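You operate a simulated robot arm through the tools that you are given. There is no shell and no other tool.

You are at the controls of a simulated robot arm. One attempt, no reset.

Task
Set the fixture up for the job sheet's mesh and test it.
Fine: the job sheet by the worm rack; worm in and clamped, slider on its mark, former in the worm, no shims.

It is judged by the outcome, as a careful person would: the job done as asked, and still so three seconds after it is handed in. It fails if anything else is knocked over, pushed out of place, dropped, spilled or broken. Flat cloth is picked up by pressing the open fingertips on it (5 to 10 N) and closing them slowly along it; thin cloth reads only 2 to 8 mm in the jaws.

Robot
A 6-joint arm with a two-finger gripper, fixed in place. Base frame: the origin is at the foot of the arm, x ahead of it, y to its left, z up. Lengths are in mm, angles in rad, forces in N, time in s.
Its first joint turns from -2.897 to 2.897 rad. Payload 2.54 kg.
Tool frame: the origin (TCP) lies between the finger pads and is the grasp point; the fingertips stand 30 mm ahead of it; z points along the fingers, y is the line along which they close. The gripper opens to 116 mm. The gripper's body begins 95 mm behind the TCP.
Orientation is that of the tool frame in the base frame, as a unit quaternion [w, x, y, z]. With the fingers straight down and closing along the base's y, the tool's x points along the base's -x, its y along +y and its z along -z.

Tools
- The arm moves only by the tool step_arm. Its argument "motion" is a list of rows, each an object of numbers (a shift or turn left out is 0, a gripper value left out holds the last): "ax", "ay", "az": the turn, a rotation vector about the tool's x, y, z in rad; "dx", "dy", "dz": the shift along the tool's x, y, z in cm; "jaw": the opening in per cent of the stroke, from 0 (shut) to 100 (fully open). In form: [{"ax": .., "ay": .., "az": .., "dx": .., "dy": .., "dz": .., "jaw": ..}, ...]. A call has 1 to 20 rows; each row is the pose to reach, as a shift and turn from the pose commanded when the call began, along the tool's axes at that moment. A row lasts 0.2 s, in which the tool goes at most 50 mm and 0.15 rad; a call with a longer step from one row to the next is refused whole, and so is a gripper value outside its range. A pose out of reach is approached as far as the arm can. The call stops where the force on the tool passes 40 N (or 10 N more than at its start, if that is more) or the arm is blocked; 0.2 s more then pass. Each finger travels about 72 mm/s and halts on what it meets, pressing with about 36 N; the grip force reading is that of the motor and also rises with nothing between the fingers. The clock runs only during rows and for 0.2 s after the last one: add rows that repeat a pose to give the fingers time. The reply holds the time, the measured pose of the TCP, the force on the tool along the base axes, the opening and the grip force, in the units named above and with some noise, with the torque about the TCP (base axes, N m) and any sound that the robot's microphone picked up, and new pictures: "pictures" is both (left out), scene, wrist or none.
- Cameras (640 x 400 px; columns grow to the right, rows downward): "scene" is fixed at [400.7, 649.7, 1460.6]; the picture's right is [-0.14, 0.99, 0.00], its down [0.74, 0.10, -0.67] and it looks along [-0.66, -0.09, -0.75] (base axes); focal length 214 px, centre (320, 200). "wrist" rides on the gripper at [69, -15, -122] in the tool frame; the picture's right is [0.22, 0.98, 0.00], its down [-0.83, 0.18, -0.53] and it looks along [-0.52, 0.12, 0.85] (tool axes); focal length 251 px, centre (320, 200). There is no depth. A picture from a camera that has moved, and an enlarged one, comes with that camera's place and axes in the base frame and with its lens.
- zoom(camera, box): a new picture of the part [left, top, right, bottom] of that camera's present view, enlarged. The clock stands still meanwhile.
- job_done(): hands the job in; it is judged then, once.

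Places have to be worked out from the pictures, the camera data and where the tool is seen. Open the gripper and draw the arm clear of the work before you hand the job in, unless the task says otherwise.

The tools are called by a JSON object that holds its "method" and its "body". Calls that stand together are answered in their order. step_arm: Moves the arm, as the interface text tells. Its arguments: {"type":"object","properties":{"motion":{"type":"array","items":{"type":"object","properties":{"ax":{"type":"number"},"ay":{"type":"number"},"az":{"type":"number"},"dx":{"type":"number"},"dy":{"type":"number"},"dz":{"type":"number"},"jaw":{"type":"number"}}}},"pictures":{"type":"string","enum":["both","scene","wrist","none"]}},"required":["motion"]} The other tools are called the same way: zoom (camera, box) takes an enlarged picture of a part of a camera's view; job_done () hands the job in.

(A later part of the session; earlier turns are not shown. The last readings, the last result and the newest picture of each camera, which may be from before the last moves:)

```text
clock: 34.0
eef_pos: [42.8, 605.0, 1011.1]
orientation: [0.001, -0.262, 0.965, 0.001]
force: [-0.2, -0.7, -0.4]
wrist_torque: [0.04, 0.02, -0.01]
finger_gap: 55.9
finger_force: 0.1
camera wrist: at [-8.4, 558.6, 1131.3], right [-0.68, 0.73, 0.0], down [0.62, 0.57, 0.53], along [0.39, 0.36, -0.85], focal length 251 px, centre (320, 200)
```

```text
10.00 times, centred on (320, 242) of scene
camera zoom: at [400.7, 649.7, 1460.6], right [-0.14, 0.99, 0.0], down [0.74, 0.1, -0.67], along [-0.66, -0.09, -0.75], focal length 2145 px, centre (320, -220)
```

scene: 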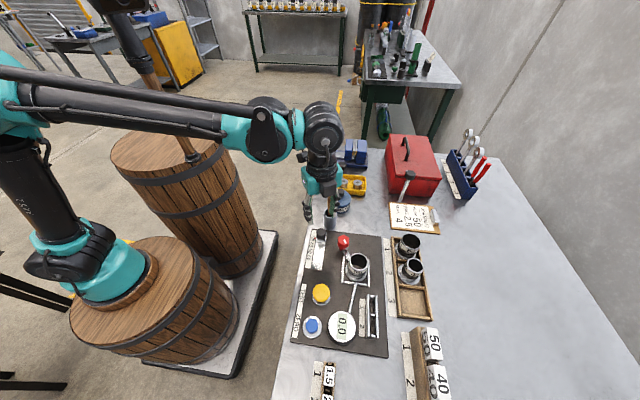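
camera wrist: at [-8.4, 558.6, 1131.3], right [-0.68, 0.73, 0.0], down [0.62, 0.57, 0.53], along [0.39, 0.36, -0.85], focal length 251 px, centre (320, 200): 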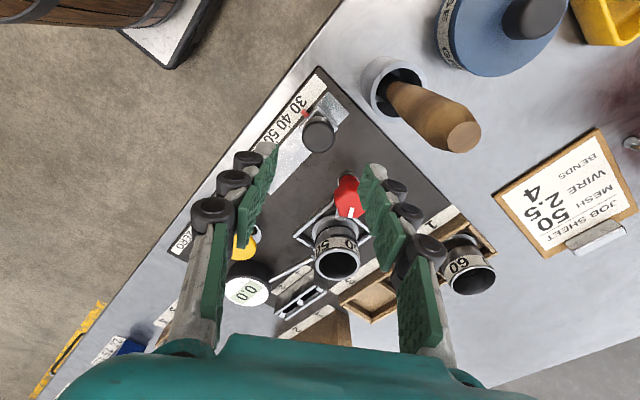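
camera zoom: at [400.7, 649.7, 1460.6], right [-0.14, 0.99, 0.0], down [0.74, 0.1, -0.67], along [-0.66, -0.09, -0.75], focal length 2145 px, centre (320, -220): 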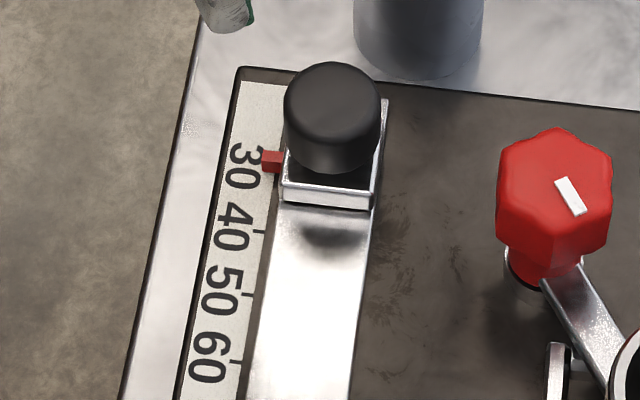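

The slider knob top is at about (45.3, 605.2, 913) and about 30 mm across. Correcting the position and descending so the tips end around z=896 beside the knob, then closing.

{"method": "step_arm", "body": {"motion": [{"dx": -0.24, "dy": -0.11, "dz": 2}, {"dx": -0.24, "dy": -0.11, "dz": 4.5}, {"dx": -0.24, "dy": -0.11, "dz": 7}, {"dx": -0.24, "dy": -0.11, "dz": 8.5}, {"dx": -0.24, "dy": -0.11, "dz": 8.5, "jaw": 35}, {"dx": -0.24, "dy": -0.11, "dz": 8.5, "jaw": 20}, {"dx": -0.24, "dy": -0.11, "dz": 8.5, "jaw": 10}, {"dx": -0.24, "dy": -0.11, "dz": 8.5, "jaw": 10}]}}

{"method": "zoom", "body": {"camera": "wrist", "box": [240, 80, 400, 220]}}

```text
clock: 35.8
eef_pos: [45.4, 604.6, 925.1]
orientation: [0.0, -0.262, 0.965, 0.0]
force: [0.3, -4.6, -9.3]
wrist_torque: [-0.09, -0.15, -0.06]
finger_gap: 28.8
finger_force: 45.1
camera wrist: at [-5.9, 559.0, 1046.1], right [-0.68, 0.73, 0.0], down [0.62, 0.57, 0.53], along [0.39, 0.36, -0.85], focal length 251 px, centre (320, 200)
```

scene: 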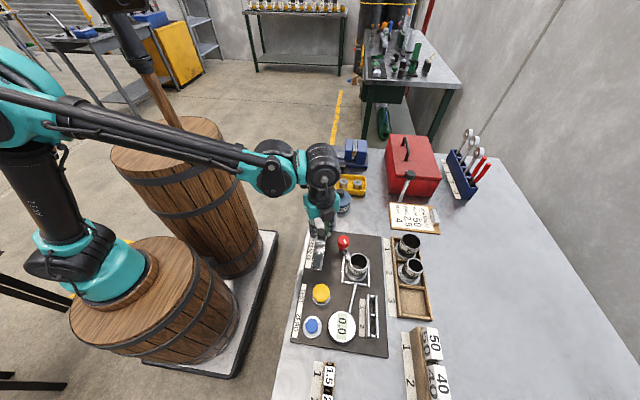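
wrist: 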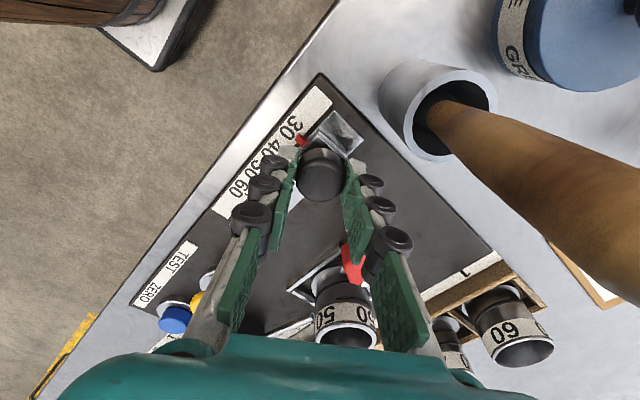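

```text
2.86 times, centred on (320, 150) of wrist
camera zoom: at [-5.9, 559.0, 1046.1], right [-0.68, 0.73, 0.0], down [0.62, 0.57, 0.53], along [0.39, 0.36, -0.85], focal length 718 px, centre (320, 343)
```

zoom: 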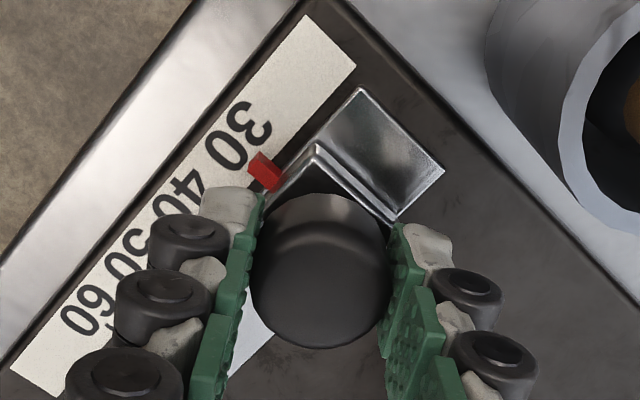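

Knob gripped at 28.8 mm. Tick spacing measures about 21 mm per mark, so I'll first drag the slider about 36 mm in +x, then check the pointer and fine-tune.

{"method": "step_arm", "body": {"motion": [{"dx": -0.52, "dy": -0.3}, {"dx": -1.04, "dy": -0.61}, {"dx": -1.55, "dy": -0.91}, {"dx": -2.07, "dy": -1.21}, {"dx": -2.59, "dy": -1.52}, {"dx": -3.1, "dy": -1.82}, {"dx": -3.1, "dy": -1.82}]}}

{"method": "zoom", "body": {"camera": "scene", "box": [305, 232, 335, 272]}}

{"method": "zoom", "body": {"camera": "wrist", "box": [240, 80, 400, 220]}}

```text
clock: 37.4
eef_pos: [82.1, 605.2, 924.9]
orientation: [0.0, -0.261, 0.965, 0.0]
force: [0.7, -8.0, -6.9]
wrist_torque: [-0.42, 0.26, -0.08]
finger_gap: 28.5
finger_force: 45.1
camera wrist: at [30.5, 558.9, 1046.1], right [-0.68, 0.73, 0.0], down [0.62, 0.57, 0.53], along [0.39, 0.36, -0.85], focal length 251 px, centre (320, 200)
```

scene: 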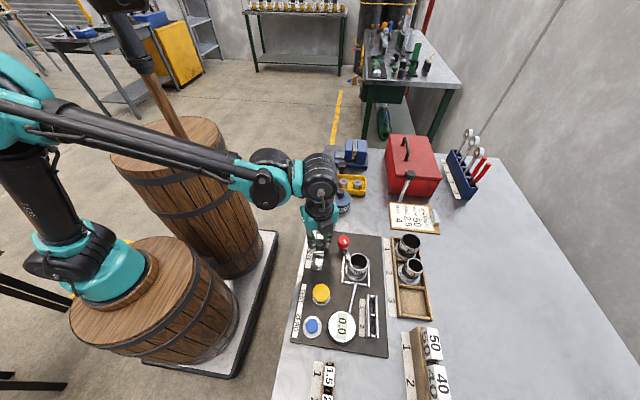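
wrist: 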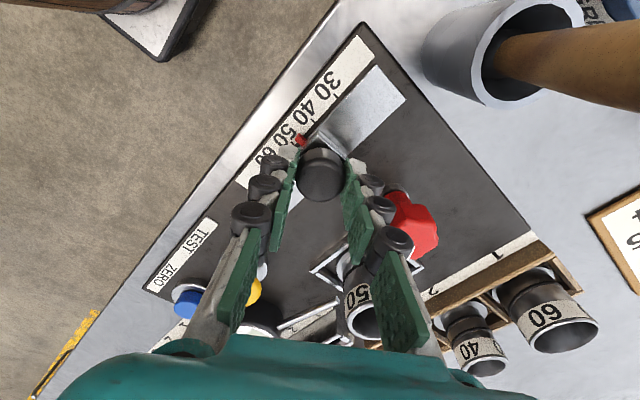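

```text
10.00 times, centred on (320, 252) of scene
camera zoom: at [400.7, 649.7, 1460.6], right [-0.14, 0.99, 0.0], down [0.74, 0.1, -0.67], along [-0.66, -0.09, -0.75], focal length 2145 px, centre (320, -320)
```

zoom: 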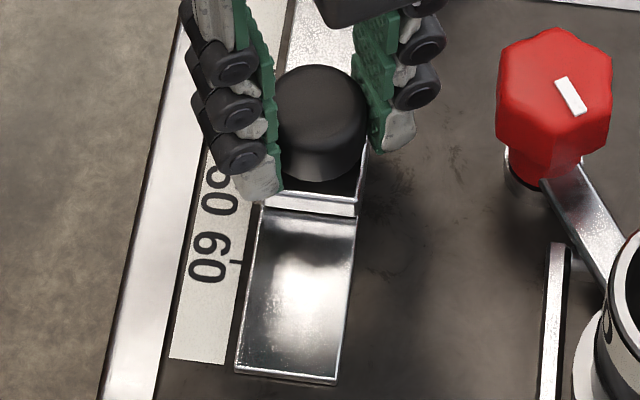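

```text
2.86 times, centred on (320, 150) of wrist
camera zoom: at [30.5, 558.9, 1046.1], right [-0.68, 0.73, 0.0], down [0.62, 0.57, 0.53], along [0.39, 0.36, -0.85], focal length 718 px, centre (320, 343)
```

zoom: 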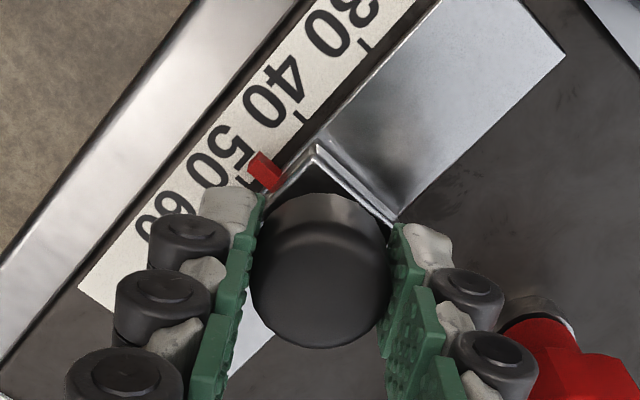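

The slider follows. I'll zoom hard on the pointer against the ticks.

{"method": "zoom", "body": {"camera": "wrist", "box": [280, 90, 340, 150]}}

{"method": "zoom", "body": {"camera": "wrist", "box": [290, 128, 310, 148]}}

```text
6.67 times, centred on (310, 120) of wrist
camera zoom: at [30.5, 558.9, 1046.1], right [-0.68, 0.73, 0.0], down [0.62, 0.57, 0.53], along [0.39, 0.36, -0.85], focal length 1676 px, centre (387, 733)
```

zoom: 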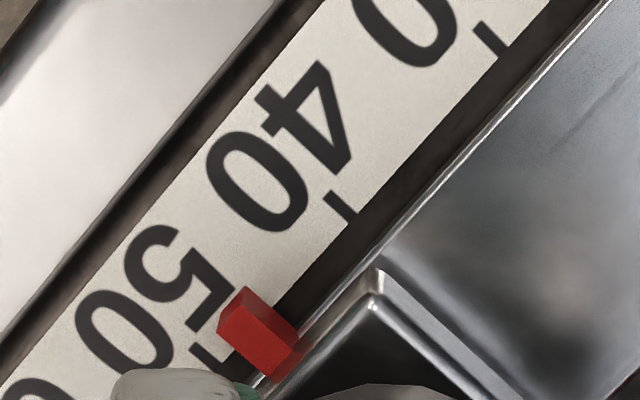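

```text
16.00 times, centred on (300, 138) of wrist
camera zoom: at [30.5, 558.9, 1046.1], right [-0.68, 0.73, 0.0], down [0.62, 0.57, 0.53], along [0.39, 0.36, -0.85], focal length 4023 px, centre (640, 1192)
```

zoom: 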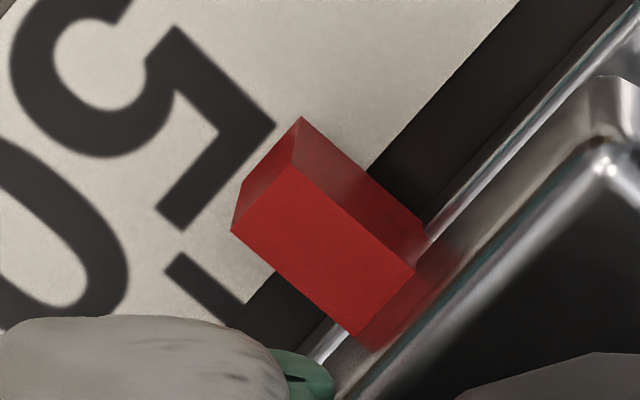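

The pointer still sits about 7 mm short of the 50 tick. Moving 6.5 mm further in +x and re-checking.

{"method": "step_arm", "body": {"motion": [{"dx": -0.28, "dy": -0.165}, {"dx": -0.56, "dy": -0.33}, {"dx": -0.56, "dy": -0.33}], "pictures": "none"}}

{"method": "zoom", "body": {"camera": "wrist", "box": [280, 90, 340, 150]}}

{"method": "zoom", "body": {"camera": "wrist", "box": [290, 128, 310, 148]}}

```text
clock: 38.2
eef_pos: [88.5, 605.0, 925.1]
orientation: [-0.001, -0.262, 0.965, 0.001]
force: [3.5, -3.8, -2.9]
wrist_torque: [-0.15, 0.13, -0.16]
finger_gap: 28.9
finger_force: 45.0
```

```text
6.67 times, centred on (310, 120) of wrist
camera zoom: at [36.9, 558.9, 1046.1], right [-0.68, 0.74, 0.0], down [0.62, 0.57, 0.53], along [0.39, 0.36, -0.85], focal length 1676 px, centre (387, 733)
```

zoom: 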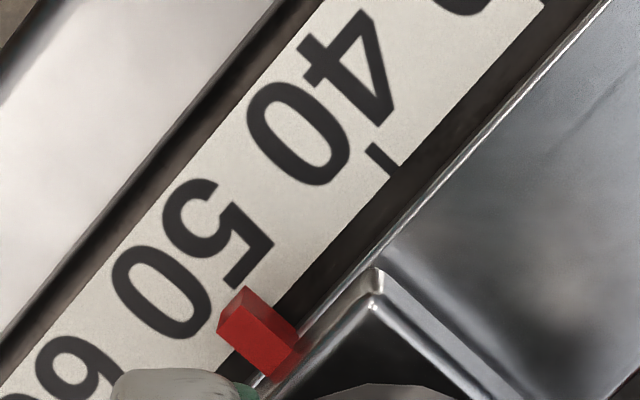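

```text
16.00 times, centred on (300, 138) of wrist
camera zoom: at [36.9, 558.9, 1046.1], right [-0.68, 0.74, 0.0], down [0.62, 0.57, 0.53], along [0.39, 0.36, -0.85], focal length 4023 px, centre (640, 1192)
```

zoom: 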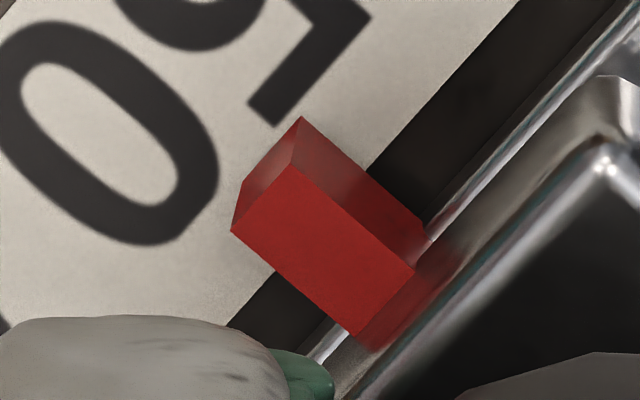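

The tick is now hidden under the pointer, and I estimate about 1 mm remaining. Moving 1 mm more, then releasing and rising to verify.

{"method": "step_arm", "body": {"motion": [{"dx": -0.045, "dy": -0.025}, {"dx": -0.09, "dy": -0.05}, {"dx": -0.09, "dy": -0.05}], "pictures": "none"}}

{"method": "step_arm", "body": {"motion": [{"jaw": 30}, {"jaw": 40}, {"jaw": 50}, {"jaw": 50, "dz": -2}, {"jaw": 50, "dz": -4.5}, {"jaw": 50, "dz": -7}, {"jaw": 50, "dz": -8.5}]}}

{"method": "zoom", "body": {"camera": "wrist", "box": [280, 80, 350, 150]}}

{"method": "zoom", "body": {"camera": "scene", "box": [305, 232, 335, 272]}}

```text
clock: 39.0
eef_pos: [89.5, 605.1, 925.0]
orientation: [0.0, -0.261, 0.965, 0.0]
force: [0.7, -2.6, -4.1]
wrist_torque: [0.07, -0.28, -0.05]
finger_gap: 28.8
finger_force: 45.0
```

```text
clock: 40.6
eef_pos: [89.0, 606.3, 1011.3]
orientation: [0.0, -0.262, 0.965, 0.0]
force: [-0.3, 1.5, 1.1]
wrist_torque: [0.0, -0.01, 0.01]
finger_gap: 57.9
finger_force: 0.0
camera wrist: at [37.7, 558.9, 1131.0], right [-0.68, 0.73, 0.0], down [0.62, 0.57, 0.53], along [0.39, 0.36, -0.85], focal length 251 px, centre (320, 200)
```

scene: 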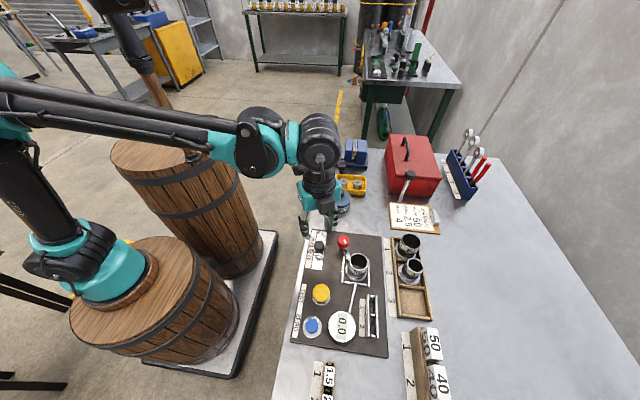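
wrist: 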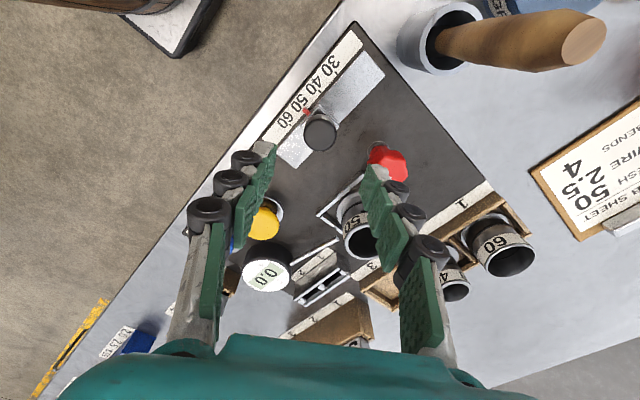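

```text
5.71 times, centred on (315, 115) of wrist
camera zoom: at [37.7, 558.9, 1131.0], right [-0.68, 0.73, 0.0], down [0.62, 0.57, 0.53], along [0.39, 0.36, -0.85], focal length 1437 px, centre (349, 686)
```

zoom: 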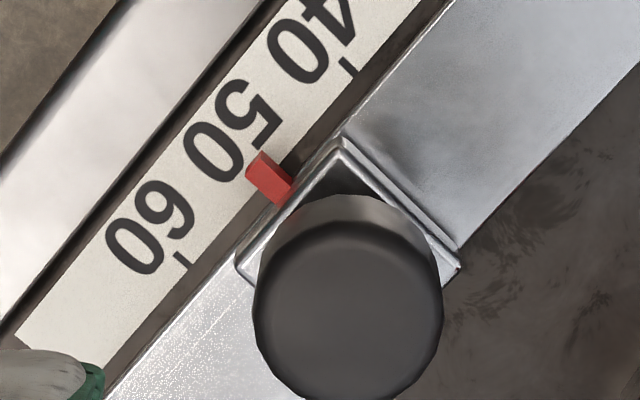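

```text
10.00 times, centred on (320, 252) of scene
camera zoom: at [400.7, 649.7, 1460.6], right [-0.14, 0.99, 0.0], down [0.74, 0.1, -0.67], along [-0.66, -0.09, -0.75], focal length 2145 px, centre (320, -320)
```

zoom: 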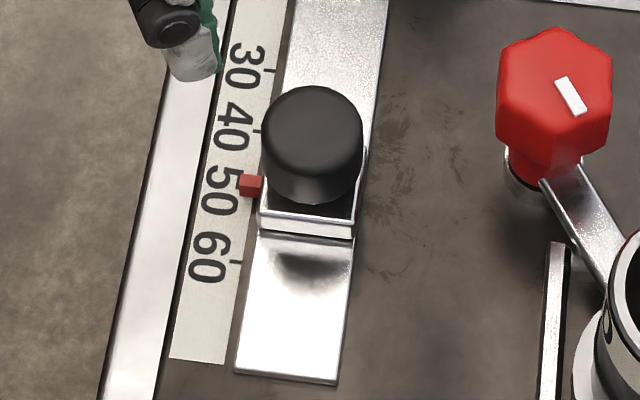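

The pointer is very close to 50. I'll zoom in more from both cameras to judge the remaining offset.

{"method": "zoom", "body": {"camera": "scene", "box": [310, 236, 326, 260]}}

{"method": "zoom", "body": {"camera": "wrist", "box": [292, 90, 322, 120]}}

```text
16.00 times, centred on (318, 248) of scene
camera zoom: at [400.7, 649.7, 1460.6], right [-0.14, 0.99, 0.0], down [0.74, 0.1, -0.67], along [-0.66, -0.09, -0.75], focal length 3432 px, centre (352, -568)
```

zoom: 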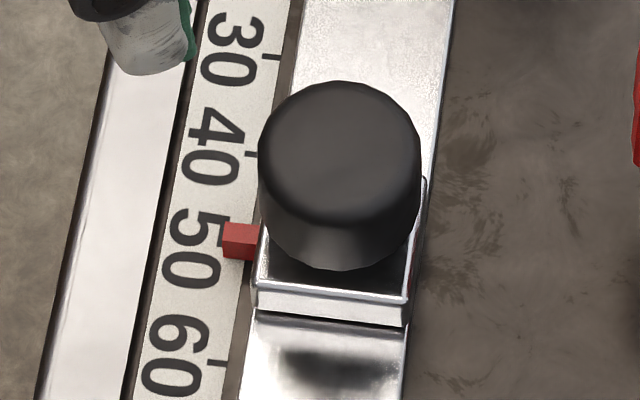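

```text
13.33 times, centred on (307, 105) of wrist
camera zoom: at [37.7, 558.9, 1131.0], right [-0.68, 0.73, 0.0], down [0.62, 0.57, 0.53], along [0.39, 0.36, -0.85], focal length 3352 px, centre (493, 1467)
```

zoom: 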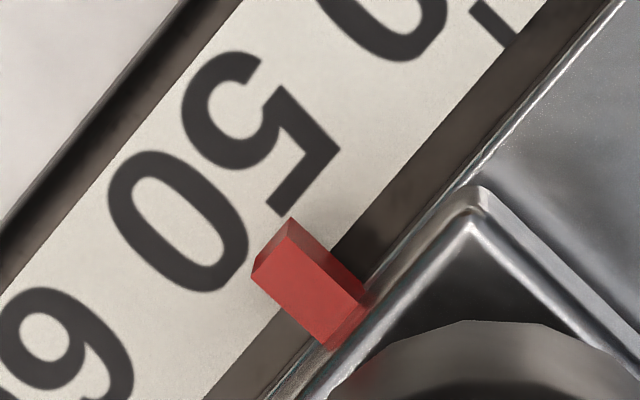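

Both views suggest the pointer is still about 0.9 mm short of the 50 tick. I'll regrip at the same spot, nudge +0.9 mm, and release.

{"method": "step_arm", "body": {"motion": [{"dz": 2.5}, {"dz": 5}, {"dz": 7.2}, {"dz": 8.5}, {"dz": 8.5, "jaw": 30}, {"dz": 8.5, "jaw": 15}, {"dz": 8.5, "jaw": 10}, {"dz": 8.5, "dx": -0.04, "dy": -0.023}, {"dz": 8.5, "dx": -0.08, "dy": -0.046}, {"dz": 8.5, "dx": -0.08, "dy": -0.046}, {"dz": 8.5, "dx": -0.08, "dy": -0.046, "jaw": 28}, {"dz": 8.5, "dx": -0.08, "dy": -0.046, "jaw": 40}, {"dz": 8.5, "dx": -0.08, "dy": -0.046, "jaw": 50}, {"dz": 6.5, "dx": -0.08, "dy": -0.046}, {"dz": 4, "dx": -0.08, "dy": -0.046}, {"dz": 1, "dx": -0.08, "dy": -0.046}, {"dz": 0, "dx": -0.08, "dy": -0.046}]}}

{"method": "zoom", "body": {"camera": "scene", "box": [310, 236, 326, 260]}}

{"method": "zoom", "body": {"camera": "wrist", "box": [292, 90, 322, 120]}}

```text
clock: 44.2
eef_pos: [91.2, 605.9, 1010.1]
orientation: [-0.001, -0.261, 0.965, 0.0]
force: [0.2, 0.2, -0.3]
wrist_torque: [-0.04, 0.0, 0.0]
finger_gap: 57.7
finger_force: 0.1
camera wrist: at [39.0, 559.5, 1131.6], right [-0.68, 0.73, 0.0], down [0.62, 0.57, 0.53], along [0.39, 0.36, -0.85], focal length 251 px, centre (320, 200)
```

scene: 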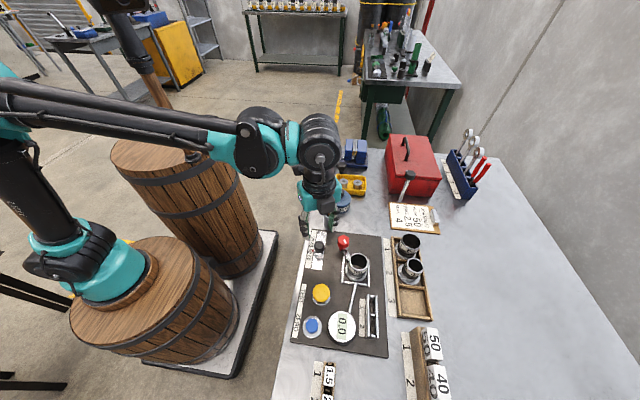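
wrist: 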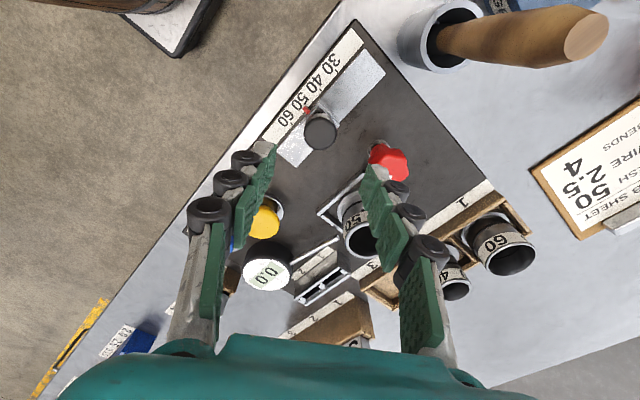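

```text
16.00 times, centred on (318, 248) of scene
camera zoom: at [400.7, 649.7, 1460.6], right [-0.14, 0.99, 0.0], down [0.74, 0.1, -0.67], along [-0.66, -0.09, -0.75], focal length 3432 px, centre (352, -568)
```

zoom: 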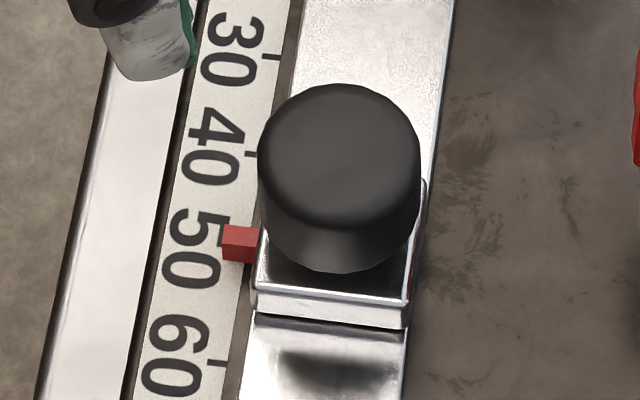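

```text
13.33 times, centred on (307, 105) of wrist
camera zoom: at [39.0, 559.5, 1131.6], right [-0.68, 0.73, 0.0], down [0.62, 0.57, 0.53], along [0.39, 0.36, -0.85], focal length 3352 px, centre (493, 1467)
```

zoom: 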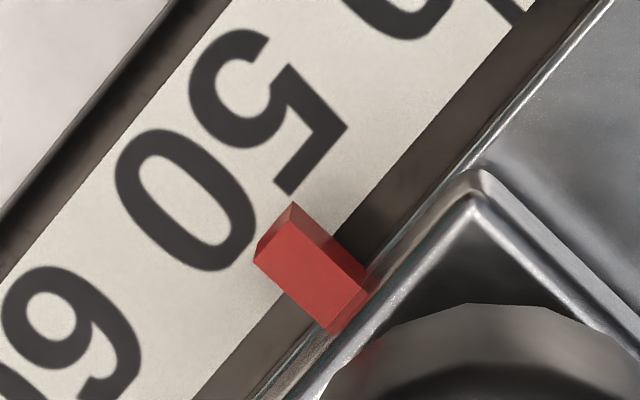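

The slider pointer is now on the 50 mark within the resolution I can see. Next is former 50 (rack slot 1): its cap is at about (300, 865), top z≈953, near the reach limit. I'll square up the yaw and hover near it to check reach.

{"method": "step_arm", "body": {"motion": [{"az": 0.1, "dx": -4.2, "dy": 1.25}, {"az": 0.2, "dx": -8.4, "dy": 2.5}, {"az": 0.3, "dx": -12.6, "dy": 3.75}, {"az": 0.4, "dx": -16.8, "dy": 5.0}, {"az": 0.5, "dx": -21, "dy": 6.25}, {"az": 0.5305, "dx": -25.2, "dy": 7.5}, {"az": 0.5305, "dx": -29.36, "dy": 8.75}, {"az": 0.5305, "dx": -29.36, "dy": 8.75}]}}

{"method": "zoom", "body": {"camera": "wrist", "box": [260, 60, 420, 220]}}

```text
clock: 46.0
eef_pos: [300.0, 829.2, 1010.0]
orientation: [0.0, 0.001, 1.0, 0.0]
force: [-0.4, -0.2, 0.0]
wrist_torque: [0.01, 0.01, 0.02]
finger_gap: 57.7
finger_force: 0.1
camera wrist: at [231.0, 816.4, 1130.9], right [-0.21, 0.98, 0.0], down [0.83, 0.18, 0.53], along [0.52, 0.11, -0.85], focal length 251 px, centre (320, 200)
```

scene: 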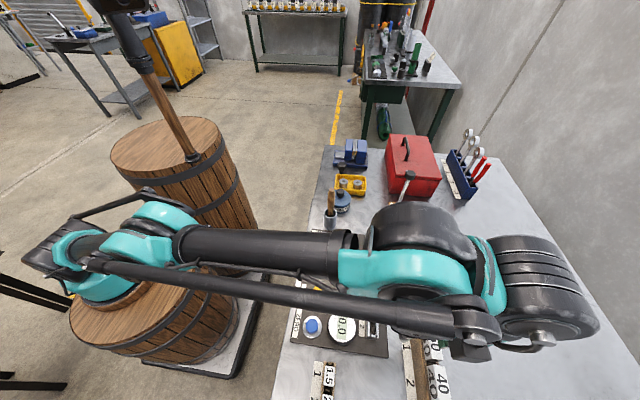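
wrist: 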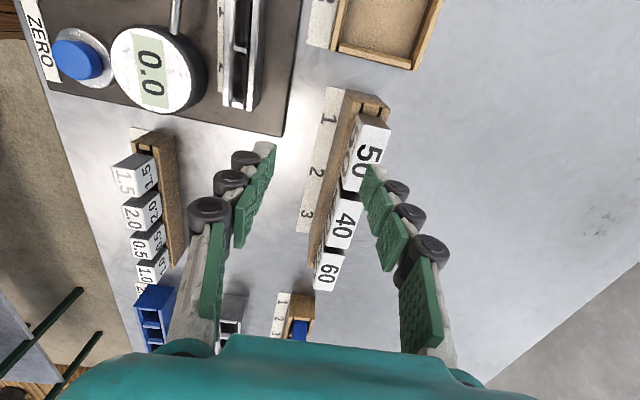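

```text
2.50 times, centred on (340, 140) of wrist
camera zoom: at [231.0, 816.4, 1130.9], right [-0.21, 0.98, 0.0], down [0.83, 0.18, 0.53], along [0.52, 0.11, -0.85], focal length 629 px, centre (270, 350)
```

zoom: 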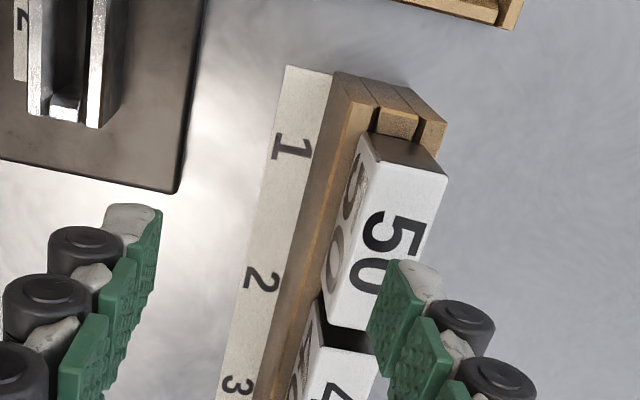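

The view confirms cap 50 spans about x 272–327, y 856–876, top z≈953. I'll test how far out the arm can reach vertically here.

{"method": "step_arm", "body": {"motion": [{"dy": 1.5}, {"dy": 3.0}, {"dy": 3.0}], "pictures": "none"}}

```text
clock: 46.8
eef_pos: [297.4, 837.2, 1003.0]
orientation: [0.0, 0.001, 1.0, 0.0]
force: [-0.7, 0.6, 0.1]
wrist_torque: [-0.02, 0.0, -0.08]
finger_gap: 58.1
finger_force: 0.0
out of reach, approached as far as the arm can: row 1, 2, 3
```

Vertical limit here is y≈837 at z≈1003. I'll test a small outward tilt of 0.1 rad to see how much reach it gains.

{"method": "step_arm", "body": {"motion": [{"ax": -0.05}, {"ax": -0.1}, {"ax": -0.1, "dy": 1.5}, {"ax": -0.1, "dy": 3.0}, {"ax": -0.1, "dy": 3.0}], "pictures": "wrist"}}

```text
clock: 48.0
eef_pos: [297.6, 862.7, 1001.6]
orientation: [0.0, 0.001, 0.999, 0.051]
force: [0.2, 0.5, 0.3]
wrist_torque: [-0.04, 0.01, 0.0]
finger_gap: 57.7
finger_force: 0.0
out of reach, approached as far as the arm can: row 4, 5
camera wrist: at [228.7, 837.2, 1119.6], right [-0.21, 0.97, 0.1], down [0.83, 0.13, 0.55], along [0.52, 0.2, -0.83], focal length 251 px, centre (320, 200)
```

wrist: 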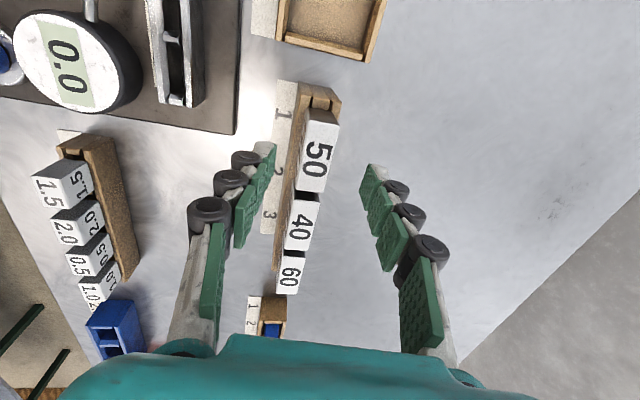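

A tilt of 0.1 rad gains about 25 mm of reach. I'll zoom to measure the gap between the caps and the cap's shape, to decide how to grip it.

{"method": "zoom", "body": {"camera": "wrist", "box": [270, 80, 370, 300]}}

{"method": "zoom", "body": {"camera": "wrist", "box": [280, 80, 360, 160]}}

{"method": "zoom", "body": {"camera": "wrist", "box": [270, 150, 350, 250]}}

```text
1.82 times, centred on (320, 190) of wrist
camera zoom: at [228.7, 837.2, 1119.6], right [-0.21, 0.97, 0.1], down [0.83, 0.13, 0.55], along [0.52, 0.2, -0.83], focal length 457 px, centre (320, 218)
```

zoom: 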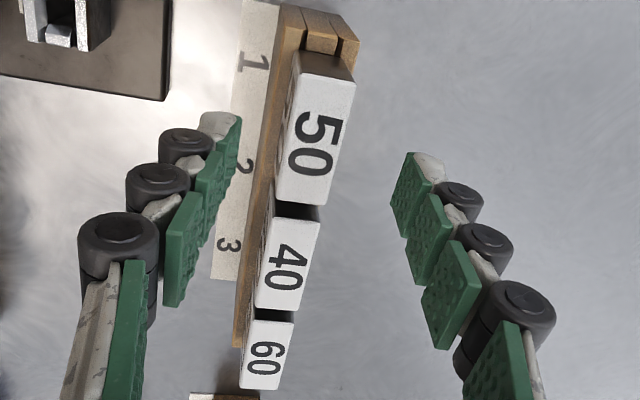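

```text
5.00 times, centred on (320, 120) of wrist
camera zoom: at [228.7, 837.2, 1119.6], right [-0.21, 0.97, 0.1], down [0.83, 0.13, 0.55], along [0.52, 0.2, -0.83], focal length 1257 px, centre (320, 600)
```

zoom: 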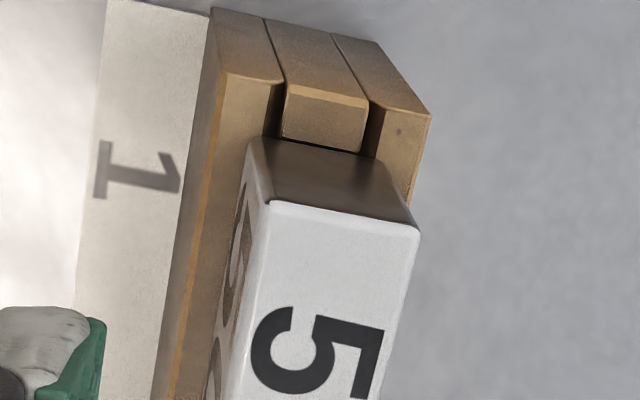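

```text
4.00 times, centred on (310, 200) of wrist
camera zoom: at [228.7, 837.2, 1119.6], right [-0.21, 0.97, 0.1], down [0.83, 0.13, 0.55], along [0.52, 0.2, -0.83], focal length 1006 px, centre (360, 200)
```

zoom: 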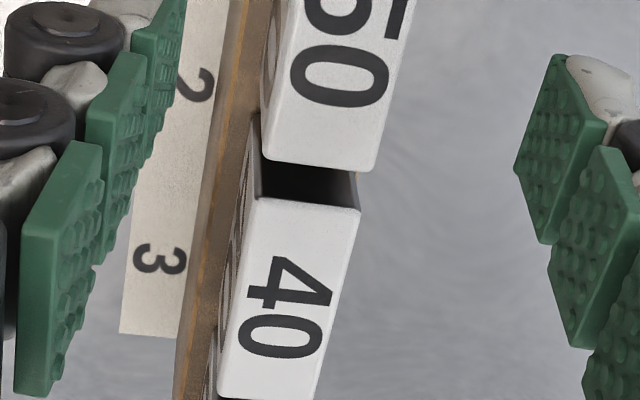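

The caps are only about 9 mm apart, so I must grip across y. Vertical lift there is out of reach, and tilting in the y–z plane would misalign the pads. Instead I'll tilt the gripper in the x–z plane, with the wrist leaning toward −x: this lowers the wrist while keeping the pads parallel to the cap faces. First I'll back off and square up.

{"method": "step_arm", "body": {"motion": [{"ax": 0.05, "dy": -1.5, "dz": -0.9}, {"ax": 0.102, "dx": 0.5, "dy": -3.13, "dz": -1.83}, {"ax": 0.102, "dx": 0.5, "dy": -3.13, "dz": -1.83}], "pictures": "none"}}

{"method": "step_arm", "body": {"motion": [{"ay": -0.14}, {"ay": -0.28}, {"ay": -0.42}, {"ay": -0.56}, {"ay": -0.7}, {"ay": -0.8}, {"ay": -0.8}]}}

```text
clock: 48.8
eef_pos: [291.8, 829.5, 1015.8]
orientation: [0.0, 0.001, 1.0, -0.001]
force: [-0.5, 0.1, -0.3]
wrist_torque: [0.0, -0.03, -0.02]
finger_gap: 58.0
finger_force: 0.0
```

```text
clock: 50.4
eef_pos: [291.5, 829.6, 1016.3]
orientation: [0.39, 0.0, 0.921, -0.001]
force: [0.6, -0.6, -0.3]
wrist_torque: [0.03, 0.0, -0.01]
finger_gap: 58.1
finger_force: 0.0
camera wrist: at [156.8, 816.3, 1050.1], right [-0.15, 0.98, -0.16], down [0.19, 0.18, 0.96], along [0.97, 0.11, -0.21], focal length 251 px, centre (320, 200)
```

scene: 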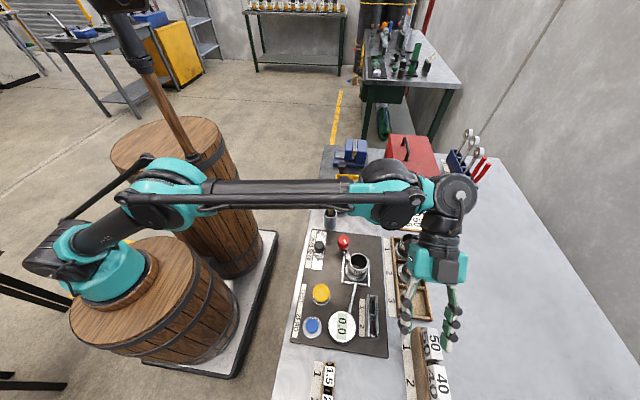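
wrist: 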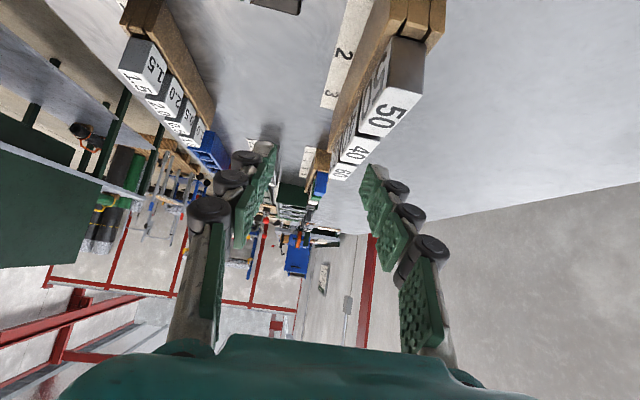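

The tilt works (0.80 rad). Now I'll move out over the cap to y≈866.5 at z≈1000 and check reach.

{"method": "step_arm", "body": {"motion": [{"dx": 0.37, "dy": 1.2, "dz": 0.38}, {"dx": 0.74, "dy": 2.4, "dz": 0.77}, {"dx": 1.11, "dy": 3.7, "dz": 1.15}, {"dx": 1.11, "dy": 3.7, "dz": 1.15}]}}

{"method": "zoom", "body": {"camera": "wrist", "box": [240, 20, 400, 200]}}

{"method": "zoom", "body": {"camera": "scene", "box": [390, 280, 480, 400]}}

```text
clock: 51.4
eef_pos: [292.6, 861.4, 999.6]
orientation: [0.389, 0.0, 0.921, 0.0]
force: [0.1, -0.8, 0.5]
wrist_torque: [0.01, 0.03, 0.01]
finger_gap: 58.2
finger_force: 0.0
out of reach, approached as far as the arm can: row 3, 4
camera wrist: at [158.2, 848.5, 1032.7], right [-0.15, 0.98, -0.16], down [0.19, 0.18, 0.96], along [0.97, 0.11, -0.22], focal length 251 px, centre (320, 200)
```

scene: 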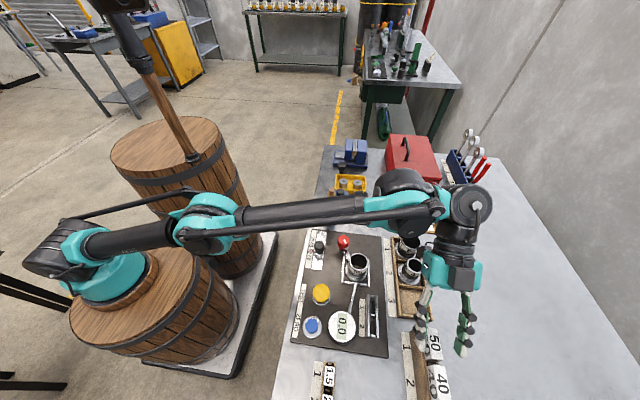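
wrist: 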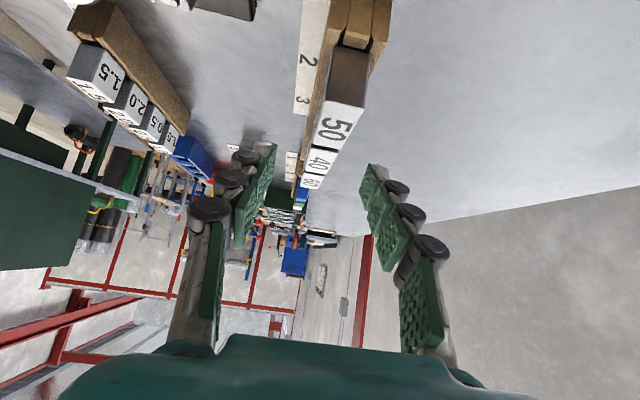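

```text
2.22 times, centred on (320, 110) of wrist
camera zoom: at [158.2, 848.5, 1032.7], right [-0.15, 0.98, -0.16], down [0.19, 0.18, 0.96], along [0.97, 0.11, -0.22], focal length 559 px, centre (320, 400)
```

zoom: 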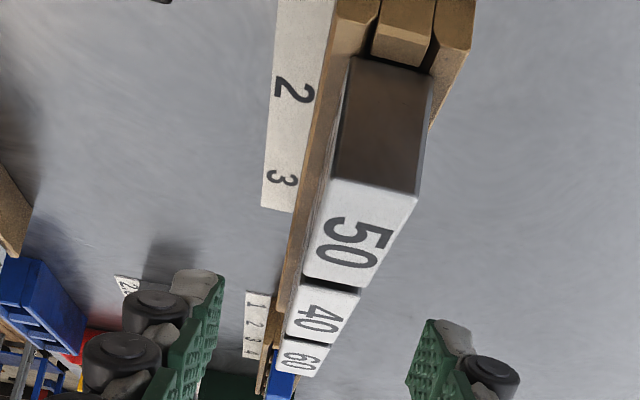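

```text
3.33 times, centred on (435, 340) of scene
camera zoom: at [400.7, 649.7, 1460.6], right [-0.14, 0.99, 0.0], down [0.74, 0.1, -0.67], along [-0.66, -0.09, -0.75], focal length 715 px, centre (-63, -267)
```

zoom: 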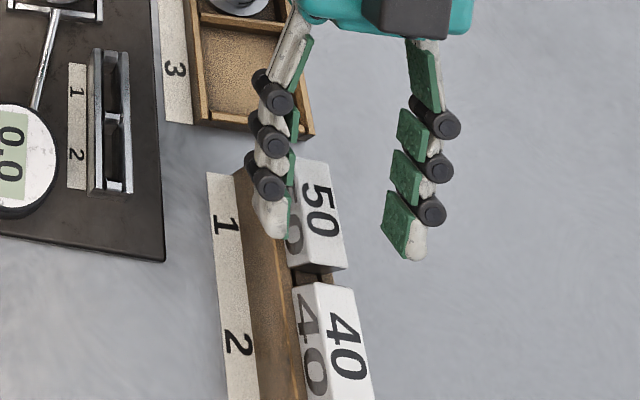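

At this tilt the limit is y≈861 at z=1000, so I need slightly more. I'll increase the tilt to 1.0 rad and move to x≈288, y≈866.7.

{"method": "step_arm", "body": {"motion": [{"ay": -0.1}, {"ay": -0.2}, {"ay": -0.2, "dx": 0.32, "dy": 0.53, "dz": -0.33}, {"ay": -0.2, "dx": 0.32, "dy": 0.53, "dz": -0.33}], "pictures": "wrist"}}

```text
clock: 52.4
eef_pos: [288.7, 866.0, 998.4]
orientation: [0.479, 0.0, 0.878, -0.001]
force: [-0.2, 0.2, 0.1]
wrist_torque: [0.02, 0.0, 0.01]
finger_gap: 58.1
finger_force: 0.1
camera wrist: at [149.0, 854.0, 1004.9], right [-0.11, 0.98, -0.18], down [0.0, 0.18, 0.98], along [0.99, 0.11, -0.02], focal length 251 px, centre (320, 200)
```

wrist: 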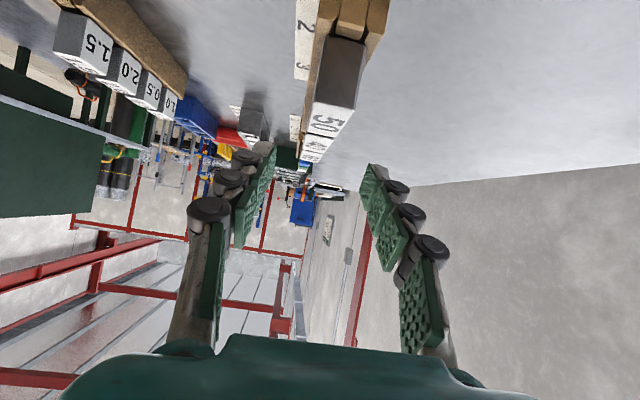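

In position at (288.7, 866, 998) with tilt 1.0. Descending straight down about 48 mm with the open fingers straddling the cap.

{"method": "step_arm", "body": {"motion": [{"dx": 1.2, "dz": 0.77, "dy": 0.05}, {"dx": 2.4, "dz": 1.54, "dy": 0.05}, {"dx": 3.4, "dz": 2.18, "dy": 0.05}, {"dx": 4.0, "dz": 2.57, "dy": 0.05}, {"dx": 4.0, "dz": 2.57, "dy": 0.05}]}}

{"method": "zoom", "body": {"camera": "wrist", "box": [240, 60, 440, 240]}}

{"method": "zoom", "body": {"camera": "scene", "box": [390, 280, 480, 400]}}

```text
clock: 53.6
eef_pos: [289.4, 866.9, 951.4]
orientation: [0.48, 0.0, 0.877, 0.0]
force: [1.0, -0.4, -0.4]
wrist_torque: [0.02, 0.0, 0.01]
finger_gap: 57.9
finger_force: 0.0
camera wrist: at [149.4, 854.6, 958.2], right [-0.11, 0.98, -0.18], down [0.0, 0.18, 0.98], along [0.99, 0.11, -0.02], focal length 251 px, centre (320, 200)
```

scene: 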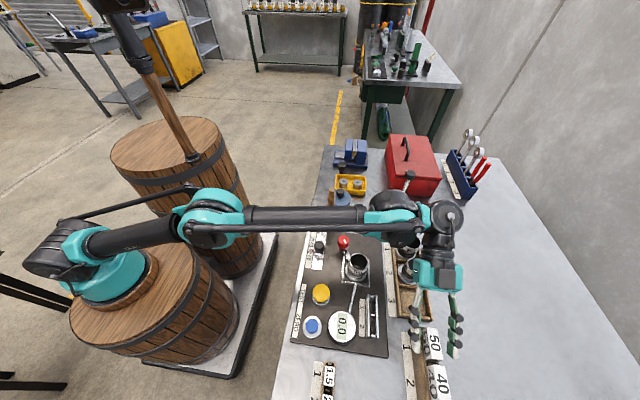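
wrist: 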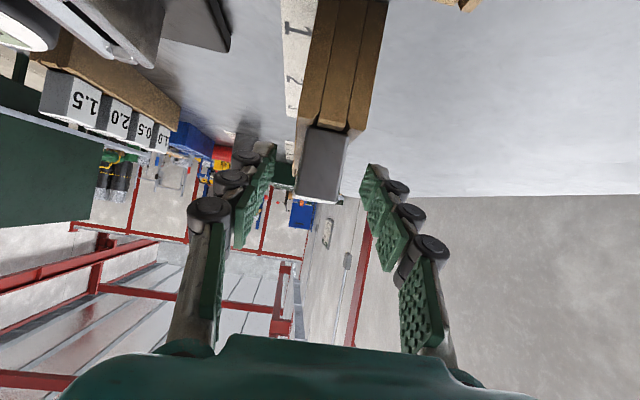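

```text
2.22 times, centred on (340, 150) of wrist
camera zoom: at [149.4, 854.6, 958.2], right [-0.11, 0.98, -0.18], down [0.0, 0.18, 0.98], along [0.99, 0.11, -0.02], focal length 559 px, centre (276, 311)
```

zoom: 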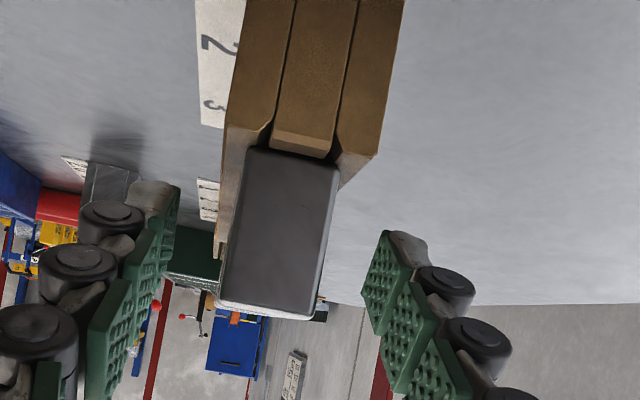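

```text
3.33 times, centred on (435, 340) of scene
camera zoom: at [400.7, 649.7, 1460.6], right [-0.14, 0.99, 0.0], down [0.74, 0.1, -0.67], along [-0.66, -0.09, -0.75], focal length 715 px, centre (-63, -267)
```

zoom: 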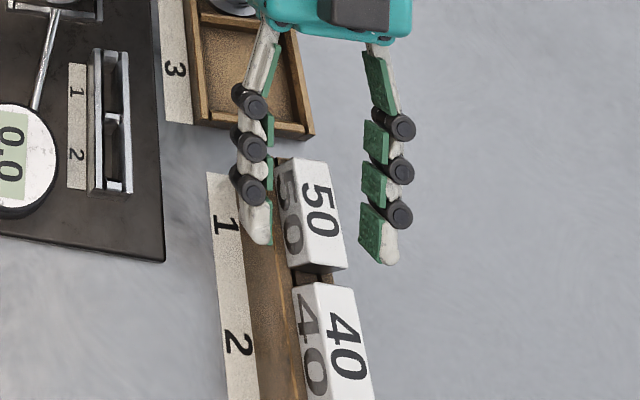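

The cap is centred between the fingers and the tips stay short of cap 40. Closing on the cap.

{"method": "step_arm", "body": {"motion": [{"jaw": 35}, {"jaw": 22}, {"jaw": 14}, {"jaw": 8}, {"jaw": 5}]}}

{"method": "zoom", "body": {"camera": "wrist", "box": [240, 60, 440, 240]}}

```text
clock: 54.8
eef_pos: [288.9, 868.4, 951.9]
orientation: [0.48, 0.0, 0.877, -0.001]
force: [0.1, -0.9, -0.1]
wrist_torque: [-0.04, 0.03, 0.02]
finger_gap: 21.4
finger_force: 36.1
camera wrist: at [149.4, 854.6, 958.3], right [-0.11, 0.98, -0.18], down [0.0, 0.18, 0.98], along [0.99, 0.11, -0.02], focal length 251 px, centre (320, 200)
```

scene: 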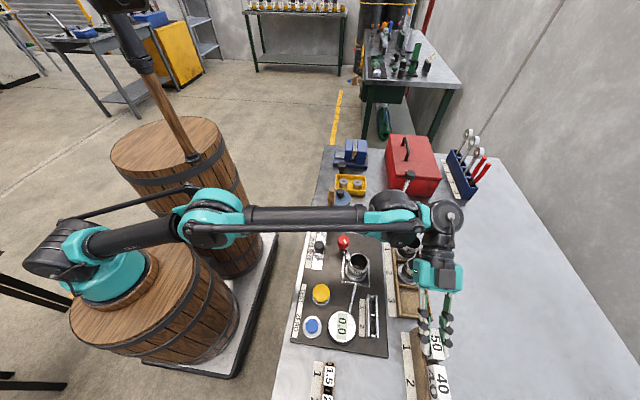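
wrist: 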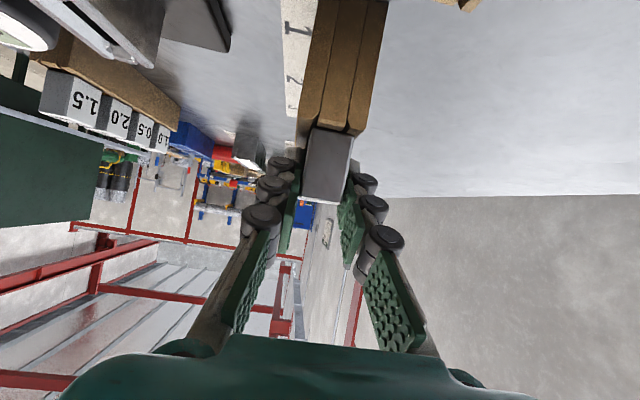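

```text
2.22 times, centred on (340, 150) of wrist
camera zoom: at [149.4, 854.6, 958.3], right [-0.11, 0.98, -0.18], down [0.0, 0.18, 0.98], along [0.99, 0.11, -0.02], focal length 559 px, centre (276, 311)
```

zoom: 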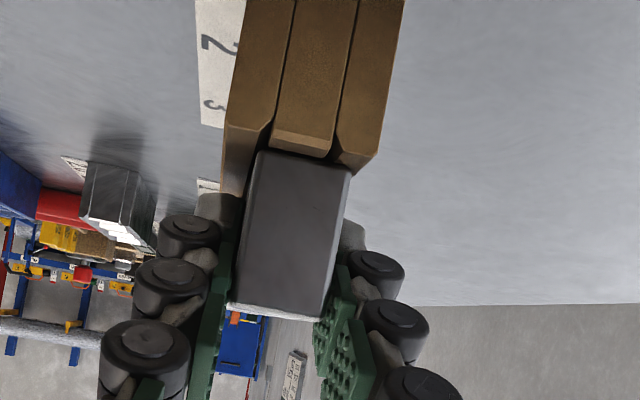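

Gripped at 21.4 mm with 36 N; there is some slack in the slot. Lifting straight up 20 mm first.

{"method": "step_arm", "body": {"motion": [{"dx": -0.42, "dz": -0.27}, {"dx": -0.84, "dz": -0.54}, {"dx": -1.26, "dz": -0.81}, {"dx": -1.68, "dz": -1.08}, {"dx": -1.68, "dz": -1.08}]}}

{"method": "zoom", "body": {"camera": "wrist", "box": [240, 60, 440, 240]}}

{"method": "zoom", "body": {"camera": "scene", "box": [390, 280, 480, 400]}}

```text
clock: 56.0
eef_pos: [289.2, 868.7, 970.6]
orientation: [0.479, 0.001, 0.878, -0.001]
force: [0.3, 0.0, -1.6]
wrist_torque: [0.03, 0.04, 0.0]
finger_gap: 21.2
finger_force: 35.8
camera wrist: at [149.1, 854.7, 977.7], right [-0.11, 0.98, -0.18], down [0.0, 0.18, 0.98], along [0.99, 0.11, -0.02], focal length 251 px, centre (320, 200)
```

scene: 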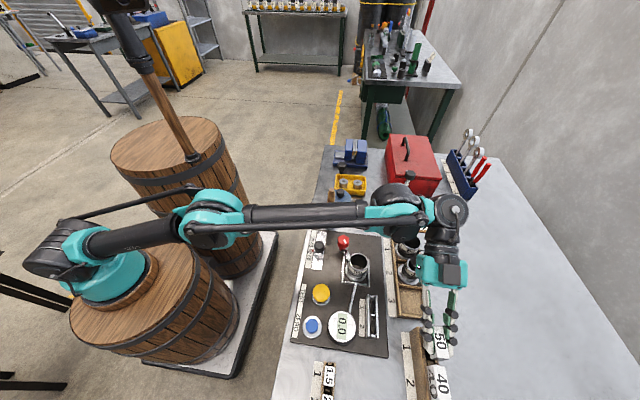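
wrist: 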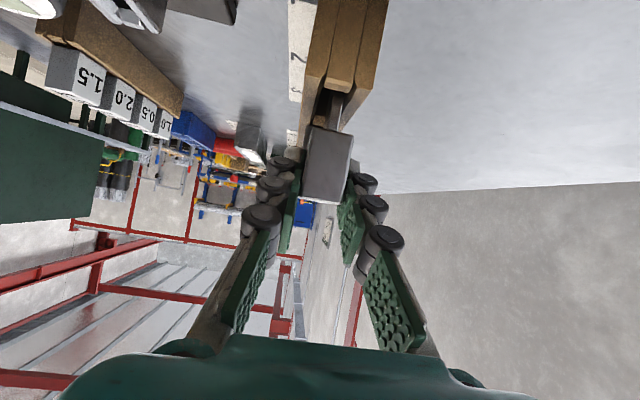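

```text
2.22 times, centred on (340, 150) of wrist
camera zoom: at [149.1, 854.7, 977.7], right [-0.11, 0.98, -0.18], down [0.0, 0.18, 0.98], along [0.99, 0.11, -0.02], focal length 559 px, centre (276, 311)
```

zoom: 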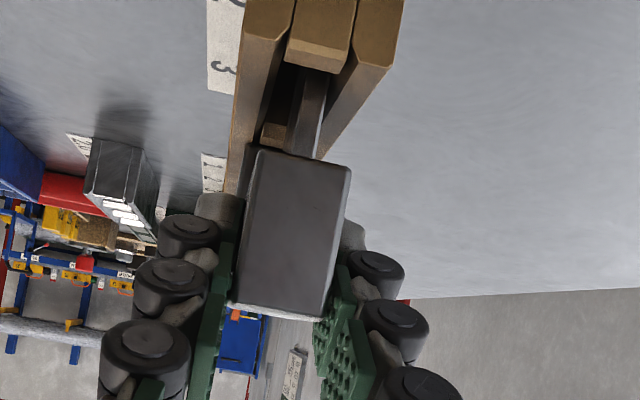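

```text
3.33 times, centred on (435, 340) of scene
camera zoom: at [400.7, 649.7, 1460.6], right [-0.14, 0.99, 0.0], down [0.74, 0.1, -0.67], along [-0.66, -0.09, -0.75], focal length 715 px, centre (-63, -267)
```

zoom: 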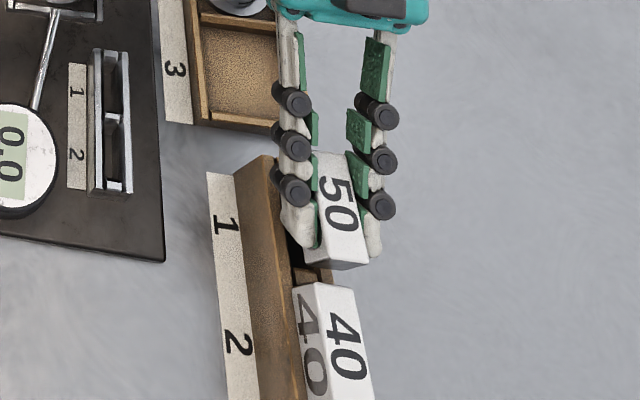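

The former lifts freely, with a thin blade and plenty of slot slack. Lifting another 20 mm.

{"method": "step_arm", "body": {"motion": [{"dx": -0.5, "dz": -0.32}, {"dx": -1.0, "dz": -0.64}, {"dx": -1.5, "dz": -0.96, "dy": -0.1}, {"dx": -1.85, "dz": -1.19, "dy": -0.15}, {"dx": -1.85, "dz": -1.19, "dy": -0.15}], "pictures": "wrist"}}

{"method": "zoom", "body": {"camera": "wrist", "box": [240, 20, 440, 220]}}

```text
clock: 57.2
eef_pos: [287.9, 866.3, 992.9]
orientation: [0.479, 0.001, 0.878, -0.001]
force: [0.3, -0.2, -2.4]
wrist_torque: [0.0, 0.02, -0.02]
finger_gap: 21.2
finger_force: 35.5
camera wrist: at [149.2, 853.1, 999.6], right [-0.11, 0.98, -0.18], down [0.0, 0.18, 0.98], along [0.99, 0.11, -0.02], focal length 251 px, centre (320, 200)
```

wrist: 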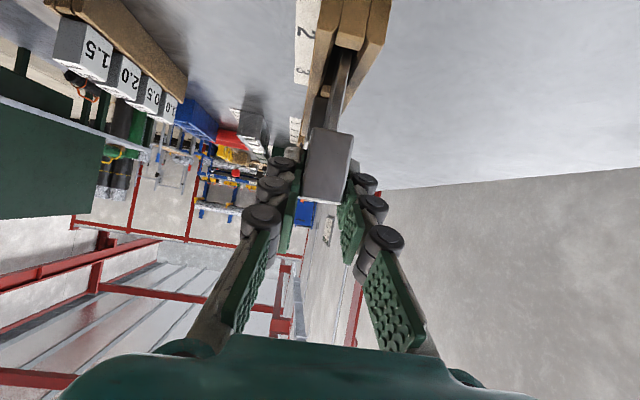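

```text
2.00 times, centred on (340, 120) of wrist
camera zoom: at [149.2, 853.1, 999.6], right [-0.11, 0.98, -0.18], down [0.0, 0.18, 0.98], along [0.99, 0.11, -0.02], focal length 503 px, centre (280, 360)
```

zoom: 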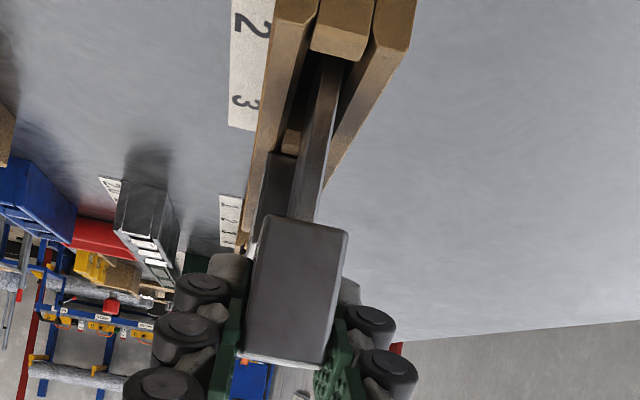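

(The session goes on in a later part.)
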